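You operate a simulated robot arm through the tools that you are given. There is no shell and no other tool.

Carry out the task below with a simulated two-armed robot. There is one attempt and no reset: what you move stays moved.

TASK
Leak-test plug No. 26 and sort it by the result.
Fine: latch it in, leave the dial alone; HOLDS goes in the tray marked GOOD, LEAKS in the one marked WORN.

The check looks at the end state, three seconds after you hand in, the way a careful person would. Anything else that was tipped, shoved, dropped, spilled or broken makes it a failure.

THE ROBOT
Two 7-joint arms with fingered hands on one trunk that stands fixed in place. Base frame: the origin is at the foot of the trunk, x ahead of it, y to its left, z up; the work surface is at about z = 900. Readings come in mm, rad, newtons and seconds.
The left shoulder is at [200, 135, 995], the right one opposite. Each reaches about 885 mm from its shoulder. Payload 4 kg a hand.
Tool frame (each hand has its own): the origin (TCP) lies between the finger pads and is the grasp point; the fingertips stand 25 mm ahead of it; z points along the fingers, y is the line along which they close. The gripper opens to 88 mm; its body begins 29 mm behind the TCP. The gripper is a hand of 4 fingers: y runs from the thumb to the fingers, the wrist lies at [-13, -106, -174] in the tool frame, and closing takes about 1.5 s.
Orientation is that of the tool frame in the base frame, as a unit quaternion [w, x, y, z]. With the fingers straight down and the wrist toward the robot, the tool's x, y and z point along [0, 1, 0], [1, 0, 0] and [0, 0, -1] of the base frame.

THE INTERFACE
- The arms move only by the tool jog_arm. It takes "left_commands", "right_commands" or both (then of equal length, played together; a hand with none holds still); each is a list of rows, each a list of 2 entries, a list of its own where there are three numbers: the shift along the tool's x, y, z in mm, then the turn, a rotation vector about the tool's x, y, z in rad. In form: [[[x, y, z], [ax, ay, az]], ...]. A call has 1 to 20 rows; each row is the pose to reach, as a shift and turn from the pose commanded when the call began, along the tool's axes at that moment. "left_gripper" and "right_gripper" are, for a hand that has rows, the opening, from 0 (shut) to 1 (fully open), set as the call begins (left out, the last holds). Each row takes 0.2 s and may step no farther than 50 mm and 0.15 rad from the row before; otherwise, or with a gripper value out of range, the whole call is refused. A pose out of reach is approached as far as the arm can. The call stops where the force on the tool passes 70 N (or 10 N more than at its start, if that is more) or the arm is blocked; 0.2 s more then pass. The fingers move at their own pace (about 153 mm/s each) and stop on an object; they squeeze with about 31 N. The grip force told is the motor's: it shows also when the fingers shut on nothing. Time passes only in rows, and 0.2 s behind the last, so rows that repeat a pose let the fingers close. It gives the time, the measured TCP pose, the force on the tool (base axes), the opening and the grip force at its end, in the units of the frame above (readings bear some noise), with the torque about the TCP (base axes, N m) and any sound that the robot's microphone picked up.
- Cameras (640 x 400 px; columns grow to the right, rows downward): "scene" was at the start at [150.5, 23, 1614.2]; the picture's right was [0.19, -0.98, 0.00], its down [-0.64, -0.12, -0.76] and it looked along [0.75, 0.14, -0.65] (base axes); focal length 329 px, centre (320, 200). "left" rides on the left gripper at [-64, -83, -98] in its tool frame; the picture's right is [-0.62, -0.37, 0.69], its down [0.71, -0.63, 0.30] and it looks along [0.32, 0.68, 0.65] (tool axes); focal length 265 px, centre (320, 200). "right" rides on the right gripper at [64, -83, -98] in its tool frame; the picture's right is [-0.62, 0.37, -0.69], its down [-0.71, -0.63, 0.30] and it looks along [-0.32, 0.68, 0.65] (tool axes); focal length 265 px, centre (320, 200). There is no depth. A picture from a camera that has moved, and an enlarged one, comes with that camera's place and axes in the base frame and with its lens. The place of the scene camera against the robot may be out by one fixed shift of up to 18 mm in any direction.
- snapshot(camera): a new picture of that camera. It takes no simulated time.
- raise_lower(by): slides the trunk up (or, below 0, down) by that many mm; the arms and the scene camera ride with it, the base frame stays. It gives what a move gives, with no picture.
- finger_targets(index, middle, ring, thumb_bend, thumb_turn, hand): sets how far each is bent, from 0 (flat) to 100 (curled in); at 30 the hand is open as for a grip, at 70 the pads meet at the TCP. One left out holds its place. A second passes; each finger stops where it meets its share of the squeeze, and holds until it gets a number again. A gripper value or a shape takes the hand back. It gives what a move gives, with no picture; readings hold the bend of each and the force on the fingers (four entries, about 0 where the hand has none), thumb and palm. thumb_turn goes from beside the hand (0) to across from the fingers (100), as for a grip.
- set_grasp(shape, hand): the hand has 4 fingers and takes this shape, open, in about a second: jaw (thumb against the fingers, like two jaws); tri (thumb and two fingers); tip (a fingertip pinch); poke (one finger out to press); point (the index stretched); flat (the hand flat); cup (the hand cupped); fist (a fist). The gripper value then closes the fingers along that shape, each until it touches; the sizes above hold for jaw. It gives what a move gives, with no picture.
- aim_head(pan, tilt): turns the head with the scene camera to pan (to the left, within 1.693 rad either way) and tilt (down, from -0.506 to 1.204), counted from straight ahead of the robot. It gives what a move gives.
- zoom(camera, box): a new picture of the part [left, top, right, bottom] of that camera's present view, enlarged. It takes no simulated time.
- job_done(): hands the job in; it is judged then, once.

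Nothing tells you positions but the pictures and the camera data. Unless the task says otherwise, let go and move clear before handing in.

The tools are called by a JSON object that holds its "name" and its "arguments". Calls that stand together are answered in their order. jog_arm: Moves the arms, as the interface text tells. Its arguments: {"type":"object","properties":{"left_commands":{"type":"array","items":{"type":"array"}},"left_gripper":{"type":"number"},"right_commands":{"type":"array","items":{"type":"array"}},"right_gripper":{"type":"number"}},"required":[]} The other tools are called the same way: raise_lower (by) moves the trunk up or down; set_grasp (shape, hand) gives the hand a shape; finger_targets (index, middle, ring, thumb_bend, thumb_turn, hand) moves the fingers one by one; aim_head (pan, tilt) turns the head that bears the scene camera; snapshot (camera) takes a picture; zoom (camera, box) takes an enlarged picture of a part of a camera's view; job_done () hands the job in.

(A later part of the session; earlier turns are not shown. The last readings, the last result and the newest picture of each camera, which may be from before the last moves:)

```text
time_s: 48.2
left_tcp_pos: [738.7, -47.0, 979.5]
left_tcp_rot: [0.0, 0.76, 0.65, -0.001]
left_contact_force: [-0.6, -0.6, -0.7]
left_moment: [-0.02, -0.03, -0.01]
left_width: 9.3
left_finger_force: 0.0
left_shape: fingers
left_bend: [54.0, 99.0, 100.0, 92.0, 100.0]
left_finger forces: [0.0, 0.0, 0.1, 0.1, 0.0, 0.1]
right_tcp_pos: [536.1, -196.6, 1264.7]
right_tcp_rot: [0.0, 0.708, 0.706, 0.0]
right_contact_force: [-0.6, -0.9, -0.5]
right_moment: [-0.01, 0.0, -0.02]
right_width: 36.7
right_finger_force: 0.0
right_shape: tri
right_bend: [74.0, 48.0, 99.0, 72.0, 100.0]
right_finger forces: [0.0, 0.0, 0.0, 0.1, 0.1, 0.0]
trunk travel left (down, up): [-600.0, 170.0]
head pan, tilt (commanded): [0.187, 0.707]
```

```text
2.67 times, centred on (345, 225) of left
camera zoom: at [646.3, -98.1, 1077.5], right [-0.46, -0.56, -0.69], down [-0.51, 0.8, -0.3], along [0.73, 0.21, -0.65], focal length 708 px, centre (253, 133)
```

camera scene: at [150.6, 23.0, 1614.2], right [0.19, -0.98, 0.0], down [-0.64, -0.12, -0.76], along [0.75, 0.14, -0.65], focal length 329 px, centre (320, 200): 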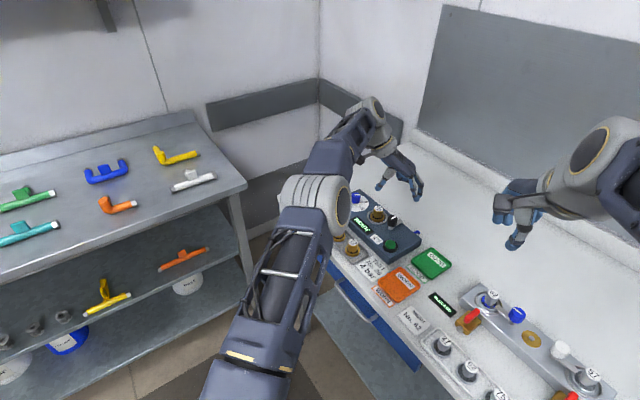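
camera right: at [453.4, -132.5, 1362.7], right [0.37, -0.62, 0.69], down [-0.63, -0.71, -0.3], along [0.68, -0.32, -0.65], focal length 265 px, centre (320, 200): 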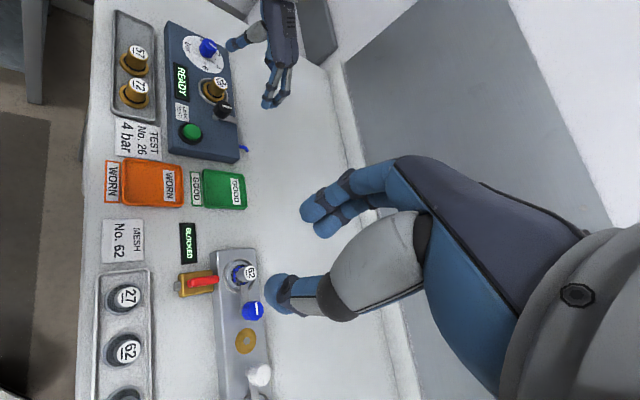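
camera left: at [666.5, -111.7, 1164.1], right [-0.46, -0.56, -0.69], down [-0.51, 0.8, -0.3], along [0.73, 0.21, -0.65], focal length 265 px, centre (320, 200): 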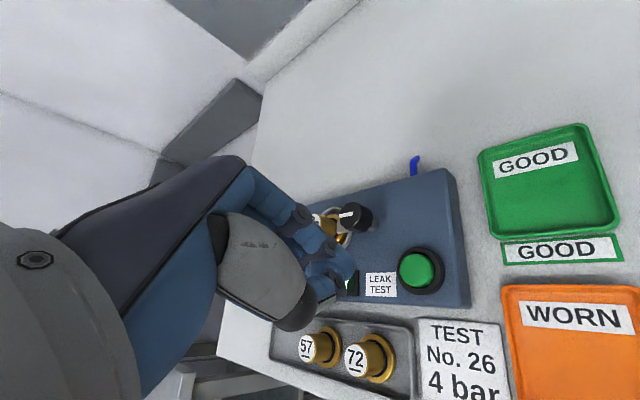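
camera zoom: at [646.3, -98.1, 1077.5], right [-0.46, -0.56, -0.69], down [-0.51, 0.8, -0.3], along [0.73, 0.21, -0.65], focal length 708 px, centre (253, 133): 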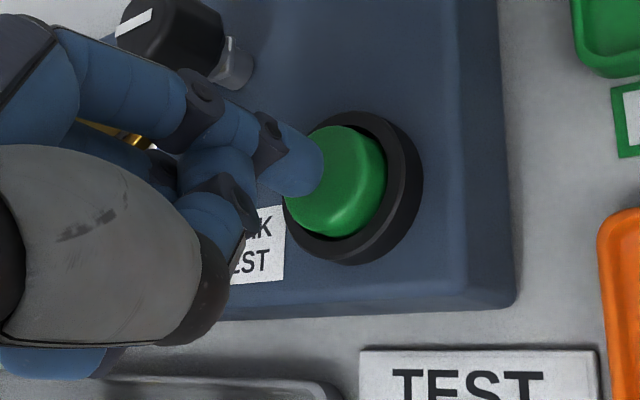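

{"name": "jog_arm", "arguments": {"left_commands": [[[0, 0, 2], [0, 0, 0]], [[0, 0, 4], [0, 0, 0]], [[0, 0, 6], [0, 0, 0]], [[0, 0, 8], [0, 0, 0]]]}}

{"name": "zoom", "arguments": {"camera": "left", "box": [260, 150, 430, 300]}}

```text
time_s: 49.2
left_tcp_pos: [739.2, -47.3, 970.9]
left_tcp_rot: [0.0, 0.76, 0.65, 0.0]
left_contact_force: [0.2, -0.3, 1.6]
left_moment: [0.0, 0.0, 0.03]
left_width: 9.2
left_finger_force: 0.3
left_shape: fingers
left_bend: [54.0, 99.0, 100.0, 92.0, 100.0]
left_finger forces: [1.5, 0.1, 0.1, 0.0, 0.0, 0.1]
right_tcp_pos: [535.3, -197.7, 1265.1]
right_tcp_rot: [0.0, 0.707, 0.707, -0.001]
right_contact_force: [-1.1, -0.2, -0.4]
right_moment: [0.03, -0.01, 0.02]
right_width: 37.0
right_finger_force: 0.0
right_shape: tri
right_bend: [74.0, 48.0, 99.0, 72.0, 100.0]
right_finger forces: [0.1, 0.0, 0.1, 0.0, 0.0, 0.0]
trunk travel left (down, up): [-600.0, 170.0]
head pan, tilt (commanded): [0.187, 0.707]
```

```text
2.67 times, centred on (345, 225) of left
camera zoom: at [646.3, -98.0, 1070.0], right [-0.46, -0.56, -0.69], down [-0.51, 0.8, -0.3], along [0.73, 0.21, -0.65], focal length 708 px, centre (253, 133)
```

zoom: 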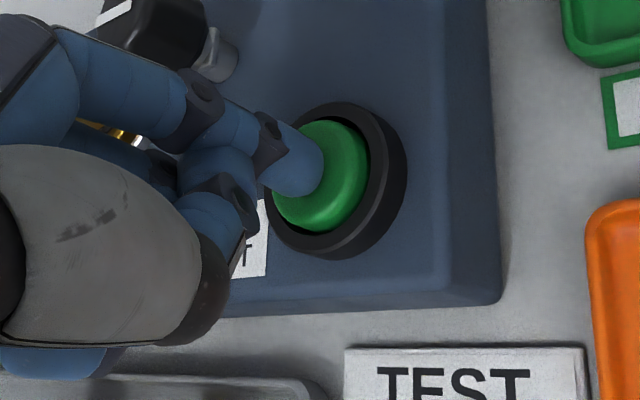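

The fingertip has just touched the button (1.5 N). Pressing it in.

{"name": "jog_arm", "arguments": {"left_commands": [[[0, 0, 1.5], [0, 0, 0]], [[0, 0, 3], [0, 0, 0]], [[0, 0, 4.5], [0, 0, 0]], [[0, 0, 4.5], [0, 0, 0]]]}}

{"name": "zoom", "arguments": {"camera": "left", "box": [220, 130, 430, 310]}}

{"name": "zoom", "arguments": {"camera": "right", "box": [140, 20, 260, 180]}}

```text
time_s: 50.2
left_tcp_pos: [739.0, -46.6, 967.1]
left_tcp_rot: [0.001, 0.76, 0.65, 0.001]
left_contact_force: [-0.5, 0.4, 7.6]
left_moment: [-0.09, -0.14, 0.04]
left_width: 9.2
left_finger_force: 3.2
left_shape: fingers
left_bend: [54.0, 99.0, 100.0, 92.0, 100.0]
left_finger forces: [6.9, 0.0, 0.1, 0.0, 0.0, 0.1]
right_tcp_pos: [536.8, -197.2, 1264.7]
right_tcp_rot: [0.0, 0.707, 0.707, 0.0]
right_contact_force: [-0.2, -0.2, 0.5]
right_moment: [0.01, 0.0, 0.02]
right_width: 36.5
right_finger_force: 0.0
right_shape: tri
right_bend: [74.0, 48.0, 99.0, 72.0, 100.0]
right_finger forces: [0.0, 0.1, 0.0, 0.1, 0.0, 0.0]
trunk travel left (down, up): [-600.0, 170.0]
head pan, tilt (commanded): [0.187, 0.707]
heard: click
```

```text
2.22 times, centred on (325, 220) of left
camera zoom: at [646.5, -98.1, 1065.5], right [-0.46, -0.56, -0.69], down [-0.51, 0.8, -0.31], along [0.73, 0.21, -0.65], focal length 590 px, centre (309, 156)
```

zoom: 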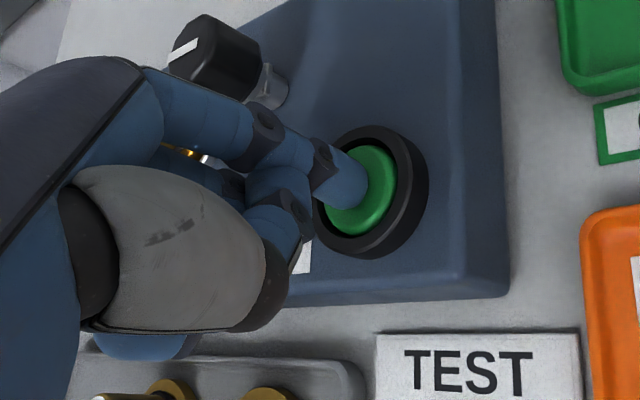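

```text
2.50 times, centred on (200, 100) of right
camera zoom: at [453.2, -132.5, 1362.8], right [0.37, -0.62, 0.69], down [-0.63, -0.71, -0.3], along [0.68, -0.32, -0.65], focal length 664 px, centre (620, 450)
```

zoom: 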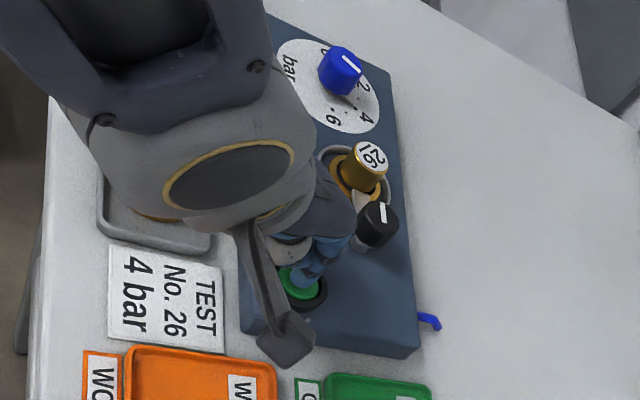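

A click was heard. I'll lift the finger and look at the display.

{"name": "jog_arm", "arguments": {"left_commands": [[[0, 0, -6], [0, 0, 0]], [[0, 0, -20], [0, 0, 0]], [[0, 0, -45], [0, 0, 0]], [[0, 0, -80], [0, 0, 0]], [[0, 0, -115], [0, 0, 0]]]}}

{"name": "snapshot", "arguments": {"camera": "left"}}

{"name": "zoom", "arguments": {"camera": "right", "box": [140, 20, 260, 180]}}

{"name": "snapshot", "arguments": {"camera": "scene"}}

```text
time_s: 51.4
left_tcp_pos: [739.9, -46.5, 1080.9]
left_tcp_rot: [0.0, 0.76, 0.65, 0.0]
left_contact_force: [0.8, -1.0, -0.6]
left_moment: [-0.01, 0.0, 0.01]
left_width: 9.2
left_finger_force: 0.1
left_shape: fingers
left_bend: [54.0, 99.0, 100.0, 92.0, 100.0]
left_finger forces: [0.1, 0.0, 0.0, 0.0, 0.0, 0.0]
right_tcp_pos: [536.0, -197.8, 1263.1]
right_tcp_rot: [0.0, 0.707, 0.707, 0.0]
right_contact_force: [-0.1, -1.0, 0.2]
right_moment: [0.0, 0.02, -0.01]
right_width: 36.7
right_finger_force: 0.0
right_shape: tri
right_bend: [74.0, 48.0, 99.0, 72.0, 100.0]
right_finger forces: [0.1, 0.1, 0.1, 0.1, 0.0, 0.0]
trunk travel left (down, up): [-600.0, 170.0]
head pan, tilt (commanded): [0.187, 0.707]
```

```text
taken
camera left: at [646.7, -97.9, 1179.4], right [-0.46, -0.56, -0.69], down [-0.51, 0.8, -0.3], along [0.73, 0.21, -0.65], focal length 265 px, centre (320, 200)
```

left: 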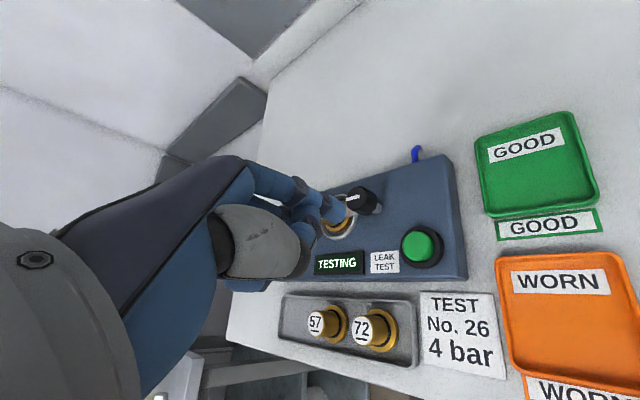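

```text
2.50 times, centred on (200, 100) of right
camera zoom: at [453.5, -132.6, 1362.6], right [0.37, -0.62, 0.69], down [-0.63, -0.71, -0.3], along [0.68, -0.32, -0.65], focal length 664 px, centre (620, 450)
```

zoom: 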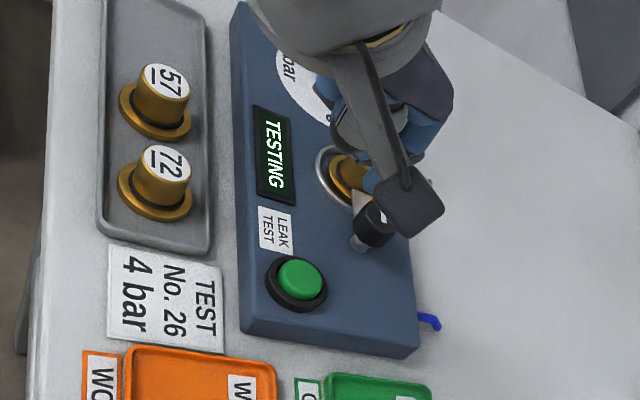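

```text
taken
camera scene: at [150.8, 22.8, 1614.2], right [0.19, -0.98, 0.0], down [-0.64, -0.12, -0.76], along [0.75, 0.14, -0.65], focal length 329 px, centre (320, 200)
```

scene: 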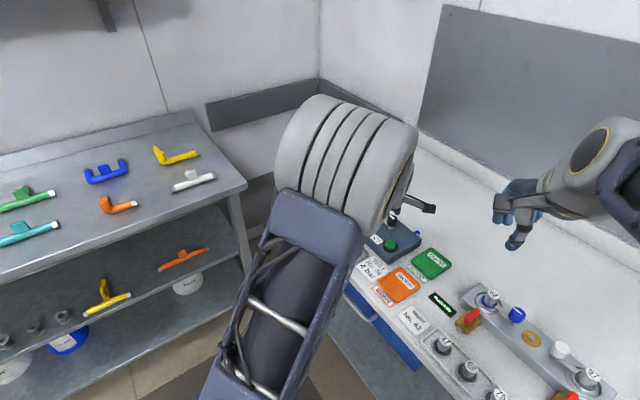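

The display says TESTING. While it runs I'll return the left hand to the "tri" shape and wait.

{"name": "set_grasp", "arguments": {"hand": "left", "shape": "tri"}}

{"name": "zoom", "arguments": {"camera": "right", "box": [140, 20, 260, 180]}}

{"name": "jog_arm", "arguments": {"left_commands": [[[0, 0, 0], [0, 0, 0]], [[0, 0, 0], [0, 0, 0]], [[0, 0, 0], [0, 0, 0]], [[0, 0, 0], [0, 0, 0]], [[0, 0, 0], [0, 0, 0]]]}}

{"name": "zoom", "arguments": {"camera": "right", "box": [140, 20, 260, 180]}}

{"name": "jog_arm", "arguments": {"left_commands": [[[0, 0, 0], [0, 0, 0]], [[0, 0, 0], [0, 0, 0]], [[0, 0, 0], [0, 0, 0]], [[0, 0, 0], [0, 0, 0]], [[0, 0, 0], [0, 0, 0]]]}}

{"name": "zoom", "arguments": {"camera": "right", "box": [140, 20, 260, 180]}}

```text
time_s: 52.3
left_tcp_pos: [739.8, -47.3, 1080.9]
left_tcp_rot: [0.0, 0.76, 0.65, 0.0]
left_contact_force: [-0.3, 0.5, -0.2]
left_moment: [0.0, -0.01, 0.0]
left_width: 87.8
left_finger_force: 0.0
left_shape: tri
left_bend: [30.0, 30.0, 99.0, 30.0, 98.0]
left_finger forces: [0.1, 0.1, 0.0, 0.0, 0.1, 0.1]
right_tcp_pos: [537.3, -198.1, 1263.3]
right_tcp_rot: [0.0, 0.707, 0.707, 0.0]
right_contact_force: [0.0, 0.5, 1.2]
right_moment: [-0.03, 0.03, 0.01]
right_width: 36.6
right_finger_force: 0.2
right_shape: tri
right_bend: [74.0, 48.0, 99.0, 72.0, 100.0]
right_finger forces: [0.1, 0.0, 0.1, 0.0, 0.0, 0.0]
trunk travel left (down, up): [-600.0, 170.0]
head pan, tilt (commanded): [0.187, 0.707]
```

```text
2.50 times, centred on (200, 100) of right
camera zoom: at [453.3, -132.6, 1362.7], right [0.37, -0.62, 0.69], down [-0.63, -0.71, -0.3], along [0.68, -0.32, -0.65], focal length 664 px, centre (620, 450)
```

zoom: 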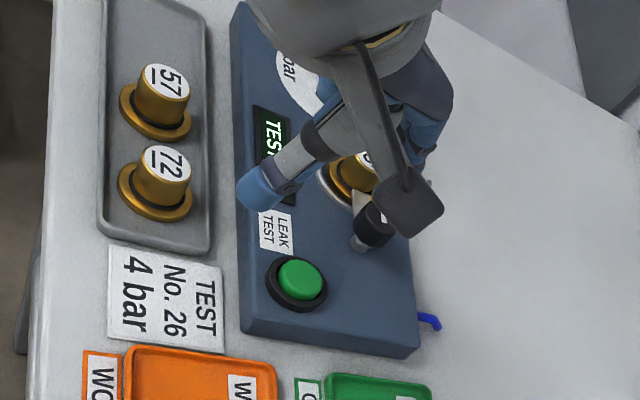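

```text
time_s: 53.5
left_tcp_pos: [739.2, -47.6, 1081.4]
left_tcp_rot: [-0.001, 0.76, 0.65, 0.0]
left_contact_force: [-0.8, -0.2, -0.2]
left_moment: [0.02, -0.02, -0.01]
left_width: 87.5
left_finger_force: 0.1
left_shape: tri
left_bend: [30.0, 30.0, 99.0, 30.0, 98.0]
left_finger forces: [0.0, 0.0, 0.0, 0.1, 0.0, 0.0]
right_tcp_pos: [536.8, -195.7, 1265.6]
right_tcp_rot: [0.0, 0.706, 0.708, 0.0]
right_contact_force: [0.2, 0.2, -0.3]
right_moment: [-0.01, 0.02, 0.01]
right_width: 36.5
right_finger_force: 0.0
right_shape: tri
right_bend: [74.0, 48.0, 99.0, 72.0, 100.0]
right_finger forces: [0.1, 0.0, 0.0, 0.0, 0.0, 0.1]
trunk travel left (down, up): [-600.0, 170.0]
head pan, tilt (commanded): [0.187, 0.707]
```

```text
2.50 times, centred on (200, 100) of right
camera zoom: at [453.3, -132.6, 1362.7], right [0.37, -0.62, 0.69], down [-0.63, -0.71, -0.3], along [0.68, -0.32, -0.65], focal length 664 px, centre (620, 450)
```

zoom: 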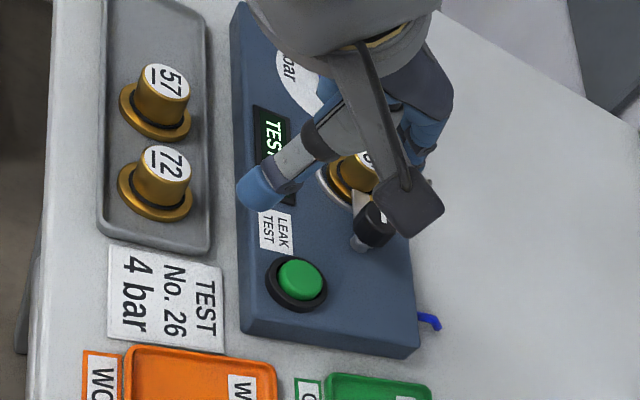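

```text
time_s: 54.7
left_tcp_pos: [738.4, -46.4, 1081.4]
left_tcp_rot: [0.0, 0.76, 0.65, -0.001]
left_contact_force: [0.2, 0.1, 0.4]
left_moment: [-0.02, 0.0, 0.01]
left_width: 87.5
left_finger_force: 0.0
left_shape: tri
left_bend: [30.0, 30.0, 99.0, 30.0, 98.0]
left_finger forces: [0.1, 0.0, 0.0, 0.1, 0.1, 0.1]
right_tcp_pos: [536.2, -196.8, 1263.3]
right_tcp_rot: [0.0, 0.707, 0.707, 0.001]
right_contact_force: [-0.3, -0.3, 0.0]
right_moment: [-0.03, 0.0, 0.01]
right_width: 36.9
right_finger_force: 0.1
right_shape: tri
right_bend: [74.0, 48.0, 99.0, 72.0, 100.0]
right_finger forces: [0.0, 0.0, 0.0, 0.0, 0.0, 0.1]
trunk travel left (down, up): [-600.0, 170.0]
head pan, tilt (commanded): [0.187, 0.707]
```

```text
2.50 times, centred on (200, 100) of right
camera zoom: at [453.3, -132.6, 1362.7], right [0.37, -0.62, 0.69], down [-0.63, -0.71, -0.3], along [0.68, -0.32, -0.65], focal length 664 px, centre (620, 450)
```

zoom: 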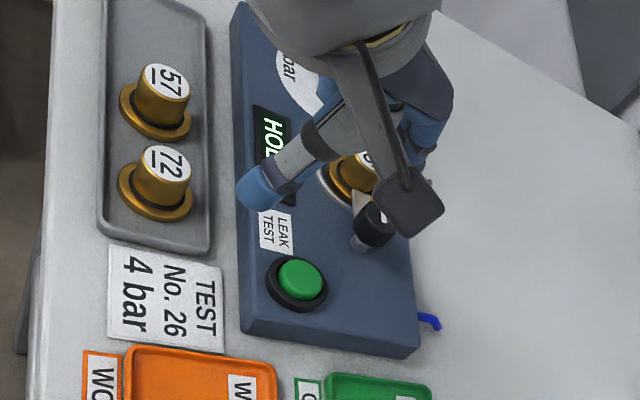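

The display now begins with "HOL...", with the thumb hiding the rest. I'll move the hand toward its knob-turning position over the latch, which also uncovers the whole word.

{"name": "jog_arm", "arguments": {"left_commands": [[[0, 25, -20], [0, 0, 0]], [[0, 50, -30], [0, 0, 0]], [[0, 75, -30], [0, 0, 0]], [[0, 90, -30], [0, 0, 0]]]}}

{"name": "zoom", "arguments": {"camera": "right", "box": [140, 20, 260, 180]}}

{"name": "snapshot", "arguments": {"camera": "left"}}

```text
time_s: 55.7
left_tcp_pos: [828.1, -61.0, 1111.3]
left_tcp_rot: [0.0, 0.76, 0.65, 0.0]
left_contact_force: [0.3, 0.4, -0.3]
left_moment: [-0.01, 0.02, -0.02]
left_width: 87.8
left_finger_force: 0.1
left_shape: tri
left_bend: [30.0, 30.0, 99.0, 30.0, 98.0]
left_finger forces: [0.0, 0.1, 0.0, 0.1, 0.1, 0.1]
right_tcp_pos: [536.5, -197.4, 1265.4]
right_tcp_rot: [0.0, 0.707, 0.707, -0.001]
right_contact_force: [-0.6, -0.3, 0.1]
right_moment: [0.03, 0.0, 0.04]
right_width: 37.0
right_finger_force: 0.1
right_shape: tri
right_bend: [74.0, 48.0, 99.0, 72.0, 100.0]
right_finger forces: [0.0, 0.0, 0.1, 0.0, 0.0, 0.1]
trunk travel left (down, up): [-600.0, 170.0]
head pan, tilt (commanded): [0.187, 0.707]
```

```text
2.50 times, centred on (200, 100) of right
camera zoom: at [453.2, -132.5, 1362.8], right [0.37, -0.62, 0.69], down [-0.63, -0.71, -0.3], along [0.68, -0.32, -0.65], focal length 664 px, centre (620, 450)
```

zoom: 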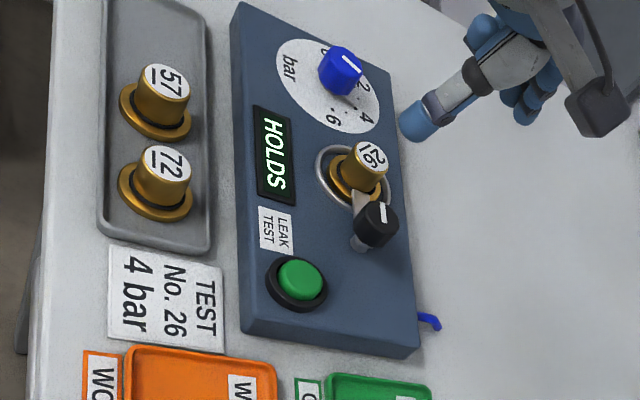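

```text
taken
camera left: at [735.2, -112.2, 1210.5], right [-0.46, -0.56, -0.69], down [-0.51, 0.8, -0.3], along [0.73, 0.21, -0.65], focal length 265 px, centre (320, 200)
```

left: 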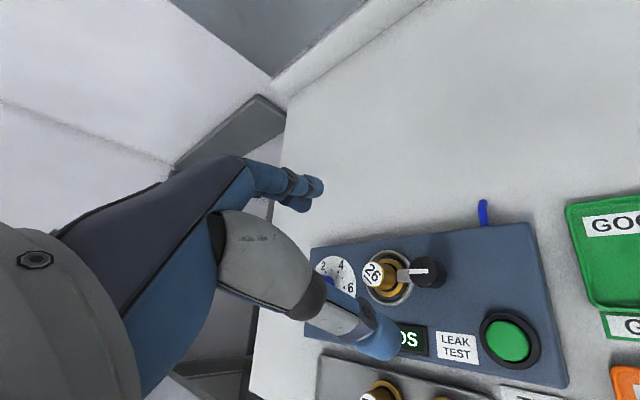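

The display reads HOLDS, so plug 26 belongs in the GOOD tray. To get it out I have to swing the latch back, so I'll centre over the knob with the same half-open grip.

{"name": "jog_arm", "arguments": {"left_commands": [[[3.3, 6, 0], [0, 0, 0]], [[3.3, 6, 30], [0, 0, 0]], [[3.3, 6, 60], [0, 0, 0]], [[3.3, 6, 85], [0, 0, 0]], [[3.3, 6, 100], [0, 0, 0]], [[3.3, 6, 100], [0, 0, 0]]], "left_gripper": 0.52}}

{"name": "zoom", "arguments": {"camera": "left", "box": [230, 150, 450, 330]}}

{"name": "zoom", "arguments": {"camera": "right", "box": [160, 30, 280, 160]}}

```text
time_s: 57.1
left_tcp_pos: [834.5, -58.2, 1011.9]
left_tcp_rot: [0.001, 0.76, 0.65, 0.0]
left_contact_force: [-1.5, 0.3, -0.3]
left_moment: [-0.03, 0.03, -0.02]
left_width: 46.0
left_finger_force: 0.1
left_shape: tri
left_bend: [74.0, 43.0, 99.0, 68.0, 100.0]
left_finger forces: [0.0, 0.0, 0.0, 0.0, 0.1, 0.0]
right_tcp_pos: [536.4, -197.2, 1264.6]
right_tcp_rot: [0.0, 0.707, 0.707, -0.001]
right_contact_force: [-0.8, 0.4, 0.5]
right_moment: [0.01, 0.0, -0.01]
right_width: 37.1
right_finger_force: 0.0
right_shape: tri
right_bend: [74.0, 48.0, 99.0, 72.0, 100.0]
right_finger forces: [0.0, 0.0, 0.0, 0.0, 0.0, 0.0]
trunk travel left (down, up): [-600.0, 170.0]
head pan, tilt (commanded): [0.187, 0.707]
```

```text
2.22 times, centred on (340, 240) of left
camera zoom: at [741.9, -109.5, 1109.7], right [-0.46, -0.56, -0.69], down [-0.51, 0.8, -0.3], along [0.73, 0.21, -0.65], focal length 590 px, centre (276, 111)
```

zoom: 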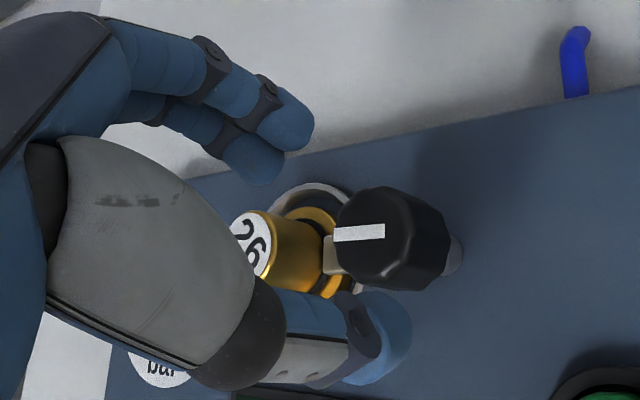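

```text
3.08 times, centred on (220, 95) of right
camera zoom: at [453.3, -132.6, 1362.7], right [0.37, -0.62, 0.69], down [-0.63, -0.71, -0.3], along [0.68, -0.32, -0.65], focal length 817 px, centre (628, 523)
```

zoom: 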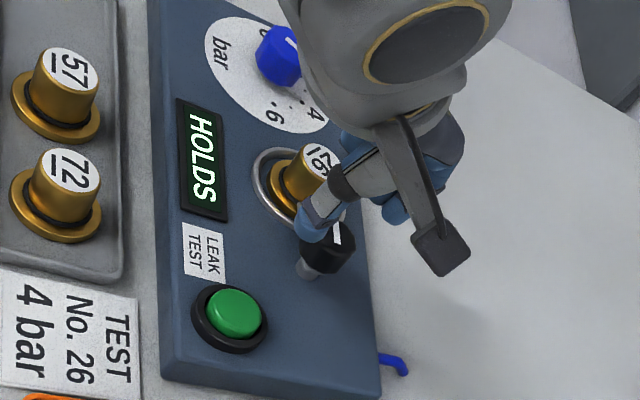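

The knob is centred again. Going down the same path I came up, then closing on the knob.

{"name": "jog_arm", "arguments": {"left_commands": [[[-1, -0.5, 10], [0, 0, 0]], [[-1, -0.5, 20], [0, 0, 0]], [[-1, -0.5, 30], [0, 0, 0]], [[-1, -0.5, 35], [0, 0, 0]], [[-1, -0.5, 35], [0, 0, 0]]]}}

{"name": "zoom", "arguments": {"camera": "left", "box": [220, 140, 440, 320]}}

{"name": "jog_arm", "arguments": {"left_commands": [[[0, 0, 0], [0, 0, 0]], [[0, 0, 0], [0, 0, 0]], [[0, 0, 0], [0, 0, 0]], [[0, 0, 0], [0, 0, 0]], [[0, 0, 0], [0, 0, 0]], [[0, 0, 0], [0, 0, 0]], [[0, 0, 0], [0, 0, 0]]], "left_gripper": 0.0}}

{"name": "zoom", "arguments": {"camera": "left", "box": [220, 140, 440, 320]}}

```text
time_s: 58.3
left_tcp_pos: [833.4, -59.9, 975.9]
left_tcp_rot: [0.0, 0.76, 0.65, 0.0]
left_contact_force: [0.7, 0.7, 0.2]
left_moment: [-0.05, 0.03, -0.03]
left_width: 46.5
left_finger_force: 0.0
left_shape: tri
left_bend: [74.0, 43.0, 99.0, 68.0, 100.0]
left_finger forces: [0.0, 0.0, 0.0, 0.0, 0.0, 0.0]
right_tcp_pos: [536.6, -197.3, 1263.9]
right_tcp_rot: [0.0, 0.707, 0.707, 0.0]
right_contact_force: [0.2, -0.4, 1.1]
right_moment: [0.02, -0.01, -0.03]
right_width: 36.8
right_finger_force: 0.0
right_shape: tri
right_bend: [74.0, 48.0, 99.0, 72.0, 100.0]
right_finger forces: [0.1, 0.0, 0.1, 0.0, 0.1, 0.0]
trunk travel left (down, up): [-600.0, 170.0]
head pan, tilt (commanded): [0.187, 0.707]
```

```text
2.22 times, centred on (330, 230) of left
camera zoom: at [741.1, -110.5, 1074.8], right [-0.46, -0.56, -0.69], down [-0.51, 0.8, -0.3], along [0.73, 0.21, -0.65], focal length 590 px, centre (298, 133)
```

zoom: 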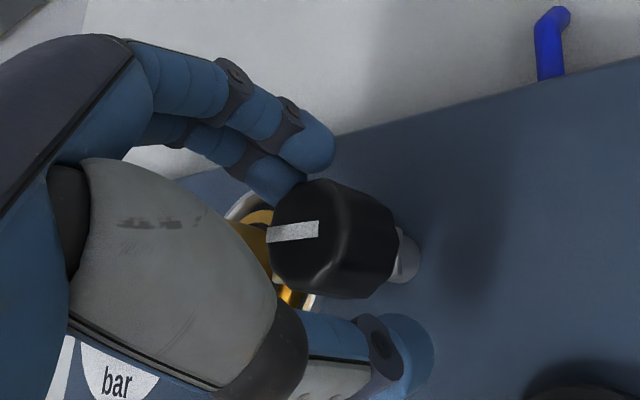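

```text
time_s: 59.9
left_tcp_pos: [834.9, -58.3, 976.6]
left_tcp_rot: [0.0, 0.759, 0.651, 0.0]
left_contact_force: [-1.9, -0.7, -2.9]
left_moment: [-0.04, 0.03, -0.04]
left_width: 20.0
left_finger_force: 31.2
left_shape: tri
left_bend: [74.0, 58.0, 100.0, 74.0, 100.0]
left_finger forces: [13.6, 12.6, 0.0, 0.0, 28.2, 0.0]
right_tcp_pos: [536.0, -197.6, 1264.3]
right_tcp_rot: [0.001, 0.707, 0.707, 0.0]
right_contact_force: [0.0, -0.7, -0.4]
right_moment: [0.03, -0.01, -0.02]
right_width: 36.2
right_finger_force: 0.1
right_shape: tri
right_bend: [74.0, 48.0, 99.0, 72.0, 100.0]
right_finger forces: [0.0, 0.1, 0.0, 0.0, 0.0, 0.1]
trunk travel left (down, up): [-600.0, 170.0]
head pan, tilt (commanded): [0.187, 0.707]
```

```text
2.22 times, centred on (330, 230) of left
camera zoom: at [741.0, -110.6, 1074.7], right [-0.46, -0.56, -0.69], down [-0.51, 0.8, -0.3], along [0.73, 0.21, -0.65], focal length 590 px, centre (298, 133)
```

zoom: 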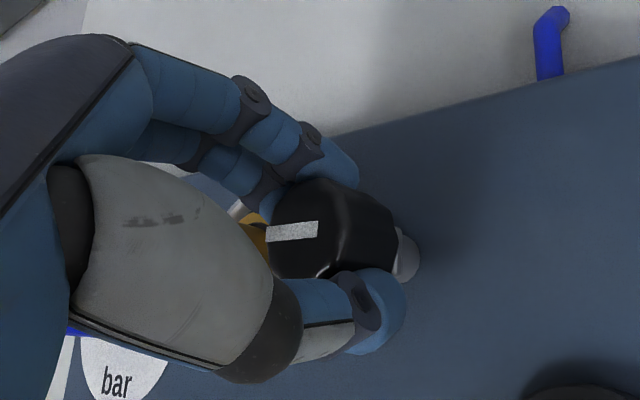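

Gripped. Turning the latch back clockwise by the same angle, about 1.59 rad.

{"name": "jog_arm", "arguments": {"left_commands": [[[0, 0, 0], [0, 0, 0.1]], [[0, 0, 0], [0, 0, 0.22]], [[0, 0, 0], [0, 0, 0.34]], [[0, 0, 0], [0, 0, 0.46]], [[0, 0, 0], [0, 0, 0.58]], [[0, 0, 0], [0, 0, 0.7]], [[0, 0, 0], [0, 0, 0.82]], [[0, 0, 0], [0, 0, 0.94]], [[0, 0, 0], [0, 0, 1.06]], [[0, 0, 0], [0, 0, 1.18]], [[0, 0, 0], [0, 0, 1.3]], [[0, 0, 0], [0, 0, 1.42]], [[0, 0, 0], [0, 0, 1.52]], [[0, 0, 0], [0, 0, 1.58]], [[0, 0, 0], [0, 0, 1.58]]]}}

{"name": "zoom", "arguments": {"camera": "left", "box": [220, 140, 440, 320]}}

{"name": "zoom", "arguments": {"camera": "scene", "box": [340, 180, 430, 260]}}

```text
time_s: 63.1
left_tcp_pos: [833.8, -59.1, 977.3]
left_tcp_rot: [0.0, 0.997, -0.082, 0.001]
left_contact_force: [6.1, -4.7, -2.8]
left_moment: [-0.21, -0.12, 0.16]
left_width: 19.7
left_finger_force: 31.2
left_shape: tri
left_bend: [73.0, 58.0, 100.0, 74.0, 100.0]
left_finger forces: [15.9, 16.3, 0.0, 0.0, 27.0, 0.0]
right_tcp_pos: [536.5, -198.3, 1265.6]
right_tcp_rot: [0.0, 0.707, 0.707, -0.001]
right_contact_force: [0.2, 0.4, -0.5]
right_moment: [-0.02, 0.01, -0.01]
right_width: 36.5
right_finger_force: 0.0
right_shape: tri
right_bend: [74.0, 48.0, 99.0, 72.0, 100.0]
right_finger forces: [0.1, 0.1, 0.1, 0.0, 0.0, 0.0]
trunk travel left (down, up): [-600.0, 170.0]
head pan, tilt (commanded): [0.187, 0.707]
```

```text
2.22 times, centred on (330, 230) of left
camera zoom: at [783.9, 33.1, 1075.1], right [-0.55, 0.46, -0.69], down [0.81, 0.5, -0.3], along [0.21, -0.73, -0.65], focal length 590 px, centre (298, 133)
```

zoom: 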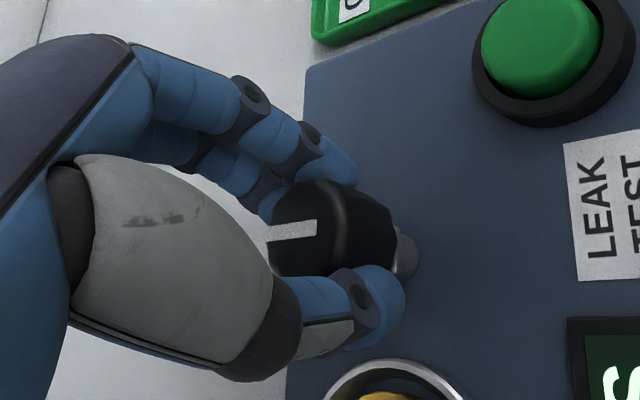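

```text
5.00 times, centred on (385, 220) of scene
camera zoom: at [150.9, 22.8, 1614.2], right [0.19, -0.98, 0.0], down [-0.64, -0.12, -0.76], along [0.75, 0.14, -0.65], focal length 1644 px, centre (-5, 100)
```

zoom: 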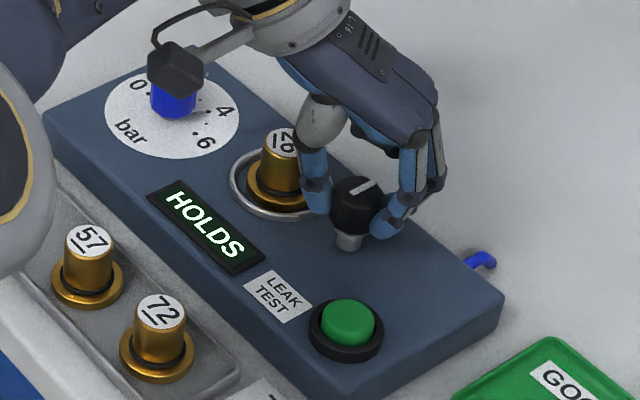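

The latch is back where it started: the white line points away again, and a slight end-stop moment was felt. Opening and lifting the left hand clear, then retracting it the way it came.

{"name": "jog_arm", "arguments": {"left_commands": [[[0, 0, 0], [0, 0, 0]], [[0, 0, 0], [0, 0, 0]], [[0, 0, 0], [0, 0, 0]], [[0, 0, 0], [0, 0, 0]], [[0, 0, -8], [0, 0, 0]], [[0, 0, -20], [0, 0, 0]], [[0, 0, -40], [0, 0, 0]], [[0, 0, -65], [0, 0, 0]], [[0, 0, -100], [0, 0, 0]], [[0, 0, -110], [0, 0, 0]]], "left_gripper": 0.52}}

{"name": "zoom", "arguments": {"camera": "left", "box": [340, 200, 520, 390]}}

{"name": "zoom", "arguments": {"camera": "scene", "box": [340, 160, 440, 260]}}

```text
time_s: 65.3
left_tcp_pos: [833.3, -60.1, 1087.4]
left_tcp_rot: [0.001, 0.997, -0.082, -0.001]
left_contact_force: [0.9, -0.7, -0.6]
left_moment: [0.0, 0.03, 0.03]
left_width: 45.5
left_finger_force: 0.1
left_shape: tri
left_bend: [74.0, 44.0, 99.0, 69.0, 100.0]
left_finger forces: [0.0, 0.0, 0.0, 0.0, 0.1, 0.0]
right_tcp_pos: [536.7, -197.5, 1264.0]
right_tcp_rot: [0.0, 0.707, 0.707, 0.0]
right_contact_force: [-0.1, 0.3, 0.4]
right_moment: [0.02, 0.02, -0.01]
right_width: 36.8
right_finger_force: 0.0
right_shape: tri
right_bend: [74.0, 48.0, 99.0, 72.0, 100.0]
right_finger forces: [0.1, 0.0, 0.0, 0.0, 0.0, 0.0]
trunk travel left (down, up): [-600.0, 170.0]
head pan, tilt (commanded): [0.187, 0.707]
```

```text
2.11 times, centred on (430, 295) of left
camera zoom: at [783.2, 32.7, 1186.1], right [-0.55, 0.46, -0.69], down [0.81, 0.5, -0.3], along [0.21, -0.73, -0.65], focal length 559 px, centre (88, 0)
```

zoom: 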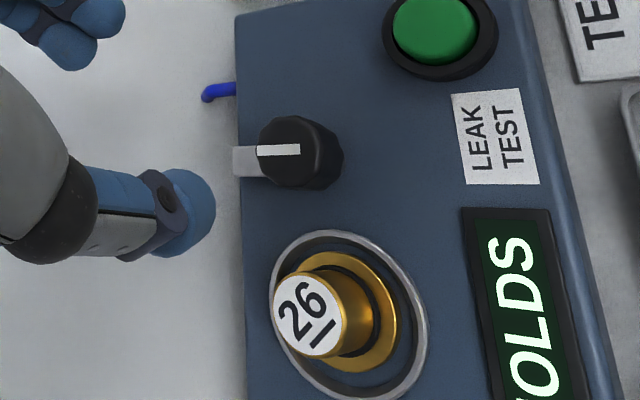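

```text
4.00 times, centred on (390, 210) of scene
camera zoom: at [150.6, 23.0, 1614.2], right [0.19, -0.98, 0.0], down [-0.64, -0.12, -0.76], along [0.75, 0.14, -0.65], focal length 1315 px, centre (40, 160)
```

zoom: 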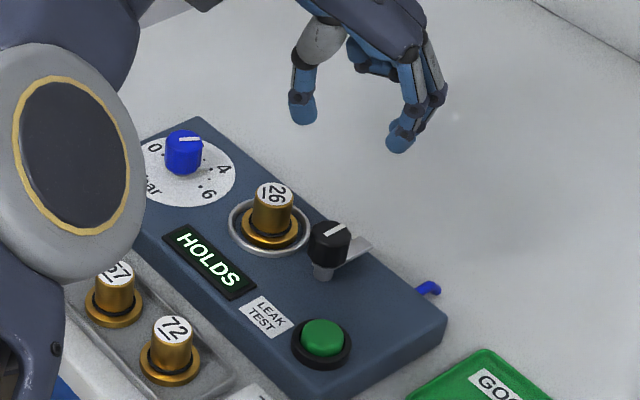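

The latch is open, plug 26 is still seated and the HOLDS reading is clear. Retracting the left arm to its parking pose.

{"name": "jog_arm", "arguments": {"left_commands": [[[-31, -15, -20], [0, 0, -0.13]], [[-62, -30, -40], [0, 0, -0.26]], [[-94, -46, -56], [0, 0, -0.39]], [[-126, -61, -72], [0, 0, -0.53]], [[-158, -77, -86], [0, 0, -0.66]], [[-190, -93, -98], [0, 0, -0.8]], [[-222, -108, -110], [0, 0, -0.93]], [[-254, -124, -122], [0, 0, -1.07]], [[-286, -140, -134], [0, 0, -1.2]], [[-318, -155, -147], [0, 0, -1.34]], [[-350, -171, -160], [0, 0, -1.47]], [[-381, -186, -173], [0, 0, -1.6]], [[-411, -201, -185], [0, 0, -1.735]], [[-411, -201, -185], [0, 0, -1.735]]]}}

{"name": "zoom", "arguments": {"camera": "left", "box": [370, 0, 510, 110]}}

{"name": "snapshot", "arguments": {"camera": "right"}}

{"name": "snapshot", "arguments": {"camera": "scene"}}

```text
time_s: 68.3
left_tcp_pos: [469.0, 210.5, 1248.6]
left_tcp_rot: [-0.009, 0.706, 0.707, -0.043]
left_contact_force: [-0.1, 0.0, -0.1]
left_moment: [0.02, -0.01, -0.03]
left_width: 45.4
left_finger_force: 0.1
left_shape: tri
left_bend: [74.0, 44.0, 99.0, 69.0, 100.0]
left_finger forces: [0.0, 0.0, 0.0, 0.0, 0.0, 0.1]
right_tcp_pos: [536.8, -197.5, 1265.2]
right_tcp_rot: [0.0, 0.707, 0.707, 0.0]
right_contact_force: [-0.1, 0.8, -0.5]
right_moment: [-0.02, 0.01, 0.03]
right_width: 36.7
right_finger_force: 0.1
right_shape: tri
right_bend: [74.0, 48.0, 99.0, 72.0, 100.0]
right_finger forces: [0.0, 0.0, 0.0, 0.0, 0.1, 0.1]
trunk travel left (down, up): [-600.0, 170.0]
head pan, tilt (commanded): [0.187, 0.707]
```

```text
3.64 times, centred on (440, 55) of left
camera zoom: at [392.8, 150.9, 1355.2], right [-0.42, -0.65, -0.64], down [-0.65, 0.7, -0.29], along [0.63, 0.29, -0.72], focal length 965 px, centre (-116, 727)
```

zoom: 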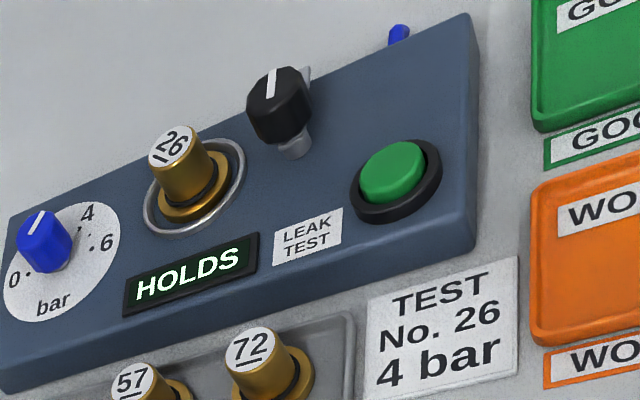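

```text
taken
camera right: at [453.4, -132.5, 1362.7], right [0.37, -0.62, 0.69], down [-0.63, -0.71, -0.3], along [0.68, -0.32, -0.65], focal length 265 px, centre (320, 200)
```

right: 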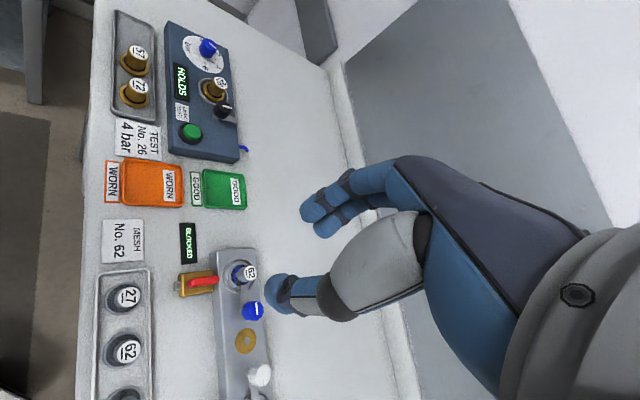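

```text
taken
camera scene: at [150.6, 23.0, 1614.2], right [0.19, -0.98, 0.0], down [-0.64, -0.12, -0.76], along [0.75, 0.14, -0.65], focal length 329 px, centre (320, 200)
```

scene: 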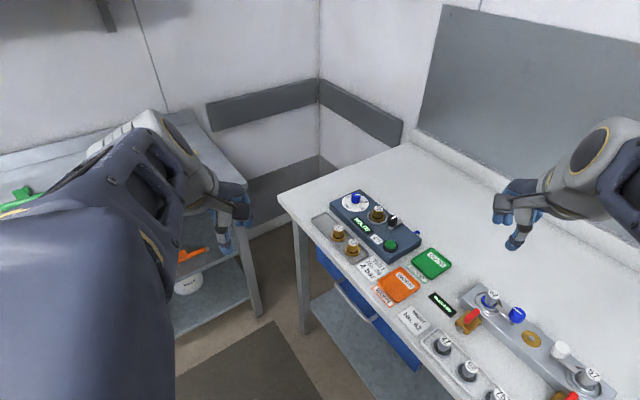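

Now the right hand goes back over plug 26, reversing its earlier retreat path and stopping 100 mm above the seat height.

{"name": "jog_arm", "arguments": {"right_commands": [[[18, 33, 16], [0, 0, 0]], [[37, 67, 36], [0, 0, 0]], [[55, 100, 56], [0, 0, 0]], [[74, 134, 76], [0, 0, 0]], [[92, 168, 96], [0, 0, 0]], [[110, 202, 116], [0, 0, 0]], [[129, 236, 136], [0, 0, 0]], [[147, 269, 156], [0, 0, 0]], [[165, 302, 176], [0, 0, 0]], [[183, 335, 196], [0, 0, 0]], [[183, 335, 196], [0, 0, 0]]], "right_gripper": 0.45}}

{"name": "zoom", "arguments": {"camera": "right", "box": [150, 170, 370, 350]}}

{"name": "zoom", "arguments": {"camera": "left", "box": [370, 0, 510, 110]}}

```text
time_s: 70.7
left_tcp_pos: [467.7, 211.2, 1248.4]
left_tcp_rot: [-0.01, 0.705, 0.708, -0.041]
left_contact_force: [-0.5, -0.6, -0.5]
left_moment: [-0.02, 0.0, -0.02]
left_width: 45.6
left_finger_force: 0.1
left_shape: tri
left_bend: [74.0, 44.0, 99.0, 69.0, 100.0]
left_finger forces: [0.0, 0.0, 0.1, 0.2, 0.0, 0.0]
right_tcp_pos: [869.8, -15.1, 1068.6]
right_tcp_rot: [0.0, 0.707, 0.707, -0.001]
right_contact_force: [-0.6, 0.6, -0.3]
right_moment: [0.0, 0.01, -0.04]
right_width: 39.2
right_finger_force: 0.0
right_shape: tri
right_bend: [74.0, 47.0, 99.0, 71.0, 100.0]
right_finger forces: [0.0, 0.0, 0.0, 0.0, 0.1, 0.0]
trunk travel left (down, up): [-600.0, 170.0]
head pan, tilt (commanded): [0.187, 0.707]
```

```text
2.22 times, centred on (260, 260) of right
camera zoom: at [787.4, 50.3, 1166.5], right [0.37, -0.62, 0.69], down [-0.63, -0.71, -0.3], along [0.68, -0.32, -0.65], focal length 590 px, centre (453, 67)
```

zoom: 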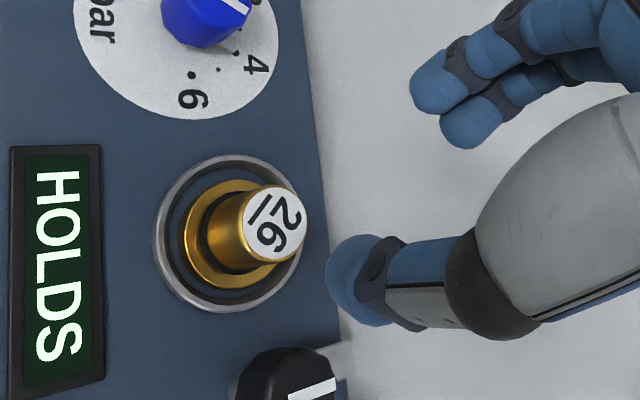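

```text
3.64 times, centred on (440, 55) of left
camera zoom: at [392.8, 151.6, 1355.5], right [-0.41, -0.65, -0.64], down [-0.65, 0.7, -0.29], along [0.63, 0.3, -0.71], focal length 965 px, centre (-116, 727)
```

zoom: 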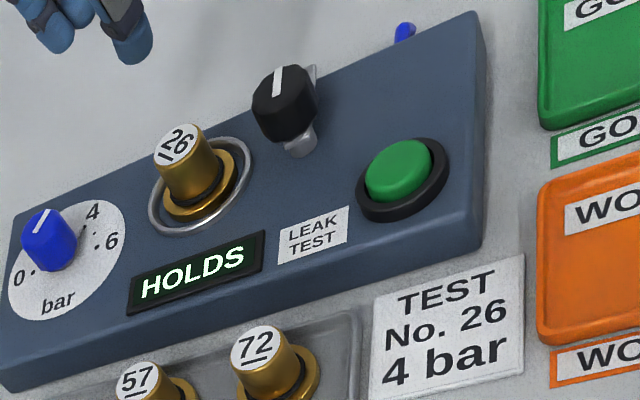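

The plug now appears about 4 mm to the right of the hand axis; the latch probably nudged it inside the ring. I'll shift over and lower partway to refine.

{"name": "jog_arm", "arguments": {"right_commands": [[[-4, 1, 15], [0, 0, 0]], [[-4, 1, 35], [0, 0, 0]], [[-4, 1, 55], [0, 0, 0]], [[-4, 1, 64], [0, 0, 0]], [[-4, 1, 64], [0, 0, 0]]]}}

{"name": "zoom", "arguments": {"camera": "right", "box": [200, 180, 380, 320]}}

{"name": "zoom", "arguments": {"camera": "left", "box": [390, 0, 470, 70]}}

```text
time_s: 71.9
left_tcp_pos: [469.0, 211.7, 1248.7]
left_tcp_rot: [-0.009, 0.705, 0.708, -0.042]
left_contact_force: [0.7, 0.2, 0.3]
left_moment: [0.01, 0.0, 0.04]
left_width: 45.3
left_finger_force: 0.1
left_shape: tri
left_bend: [74.0, 44.0, 99.0, 69.0, 100.0]
left_finger forces: [0.1, 0.0, 0.0, 0.0, 0.0, 0.0]
right_tcp_pos: [871.9, -18.8, 1004.0]
right_tcp_rot: [0.0, 0.707, 0.707, 0.001]
right_contact_force: [0.4, 0.2, -0.2]
right_moment: [0.01, 0.0, 0.02]
right_width: 39.3
right_finger_force: 0.0
right_shape: tri
right_bend: [74.0, 47.0, 99.0, 71.0, 100.0]
right_finger forces: [0.0, 0.0, 0.1, 0.0, 0.1, 0.1]
trunk travel left (down, up): [-600.0, 170.0]
head pan, tilt (commanded): [0.187, 0.707]
```

```text
2.86 times, centred on (290, 250) of right
camera zoom: at [788.7, 45.9, 1102.8], right [0.37, -0.62, 0.69], down [-0.63, -0.71, -0.3], along [0.68, -0.32, -0.65], focal length 758 px, centre (406, 57)
```

zoom: 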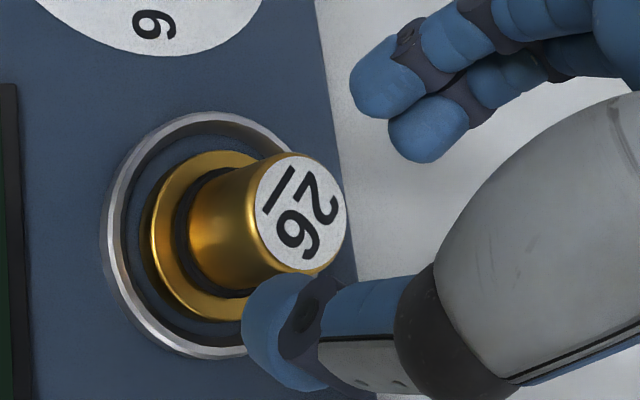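

```text
5.71 times, centred on (430, 35) of left
camera zoom: at [392.9, 151.4, 1355.5], right [-0.41, -0.65, -0.64], down [-0.65, 0.7, -0.29], along [0.63, 0.3, -0.71], focal length 1517 px, centre (-309, 1143)
```

zoom: 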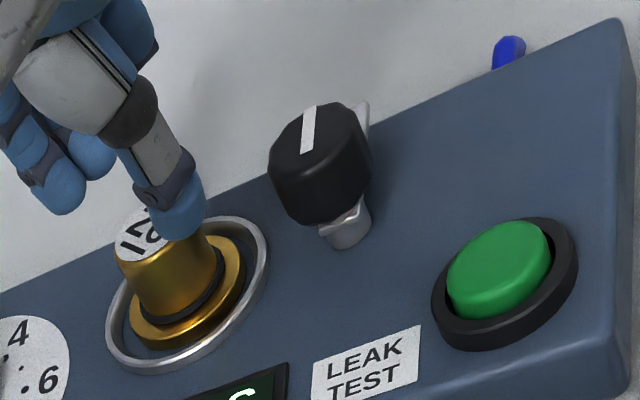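

It's now centred within 1 mm. Lowering to the same grip height as before (TCP z ≈ 968) and closing.

{"name": "jog_arm", "arguments": {"right_commands": [[[0, 0, 10], [0, 0, 0]], [[0, 0, 20], [0, 0, 0]], [[0, 0, 30], [0, 0, 0]], [[0, 0, 35.5], [0, 0, 0]], [[0, 0, 35.5], [0, 0, 0]]]}}

{"name": "zoom", "arguments": {"camera": "right", "box": [210, 170, 410, 320]}}

{"name": "jog_arm", "arguments": {"right_commands": [[[0, 0, 0], [0, 0, 0]], [[0, 0, 0], [0, 0, 0]], [[0, 0, 0], [0, 0, 0]], [[0, 0, 0], [0, 0, 0]], [[0, 0, 0], [0, 0, 0]], [[0, 0, 0], [0, 0, 0]], [[0, 0, 0], [0, 0, 0]]], "right_gripper": 0.0}}

{"name": "zoom", "arguments": {"camera": "right", "box": [210, 170, 410, 320]}}

```text
time_s: 73.1
left_tcp_pos: [469.4, 211.1, 1247.8]
left_tcp_rot: [-0.009, 0.706, 0.707, -0.041]
left_contact_force: [-0.8, 1.3, 1.4]
left_moment: [0.02, -0.01, -0.01]
left_width: 45.5
left_finger_force: 0.1
left_shape: tri
left_bend: [74.0, 44.0, 99.0, 69.0, 100.0]
left_finger forces: [0.0, 0.1, 0.1, 0.0, 0.1, 0.1]
right_tcp_pos: [871.9, -18.4, 969.1]
right_tcp_rot: [0.0, 0.707, 0.707, 0.001]
right_contact_force: [0.3, -0.5, -0.5]
right_moment: [-0.01, -0.02, 0.02]
right_width: 39.2
right_finger_force: 0.0
right_shape: tri
right_bend: [74.0, 47.0, 99.0, 71.0, 100.0]
right_finger forces: [0.0, 0.1, 0.0, 0.0, 0.0, 0.0]
trunk travel left (down, up): [-600.0, 170.0]
head pan, tilt (commanded): [0.187, 0.707]
```

```text
2.67 times, centred on (310, 245) of right
camera zoom: at [788.3, 45.4, 1067.4], right [0.37, -0.62, 0.69], down [-0.63, -0.71, -0.3], along [0.68, -0.32, -0.65], focal length 708 px, centre (347, 80)
```

zoom: 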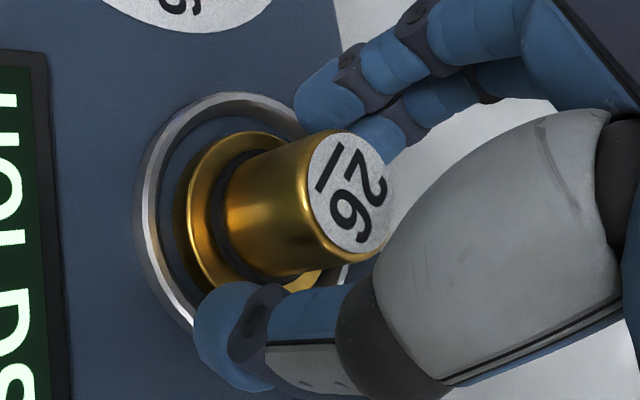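

```text
time_s: 74.7
left_tcp_pos: [470.1, 211.6, 1248.7]
left_tcp_rot: [-0.01, 0.706, 0.707, -0.041]
left_contact_force: [1.7, -0.5, 0.3]
left_moment: [0.02, -0.02, 0.01]
left_width: 45.4
left_finger_force: 0.0
left_shape: tri
left_bend: [74.0, 44.0, 99.0, 69.0, 100.0]
left_finger forces: [0.1, 0.0, 0.1, 0.0, 0.0, 0.0]
right_tcp_pos: [871.6, -18.7, 970.6]
right_tcp_rot: [0.0, 0.707, 0.707, 0.0]
right_contact_force: [-0.1, 0.0, -0.5]
right_moment: [-0.02, -0.01, 0.01]
right_width: 19.9
right_finger_force: 30.9
right_shape: tri
right_bend: [74.0, 55.0, 100.0, 74.0, 100.0]
right_finger forces: [13.9, 13.9, 0.0, 0.0, 27.1, 0.1]
trunk travel left (down, up): [-600.0, 170.0]
head pan, tilt (commanded): [0.187, 0.707]
```

```text
2.67 times, centred on (310, 245) of right
camera zoom: at [788.4, 45.3, 1067.5], right [0.37, -0.62, 0.69], down [-0.63, -0.71, -0.3], along [0.68, -0.32, -0.65], focal length 708 px, centre (347, 80)
```

zoom: 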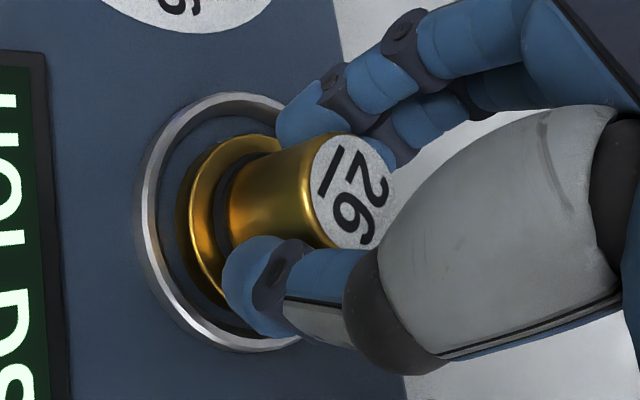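

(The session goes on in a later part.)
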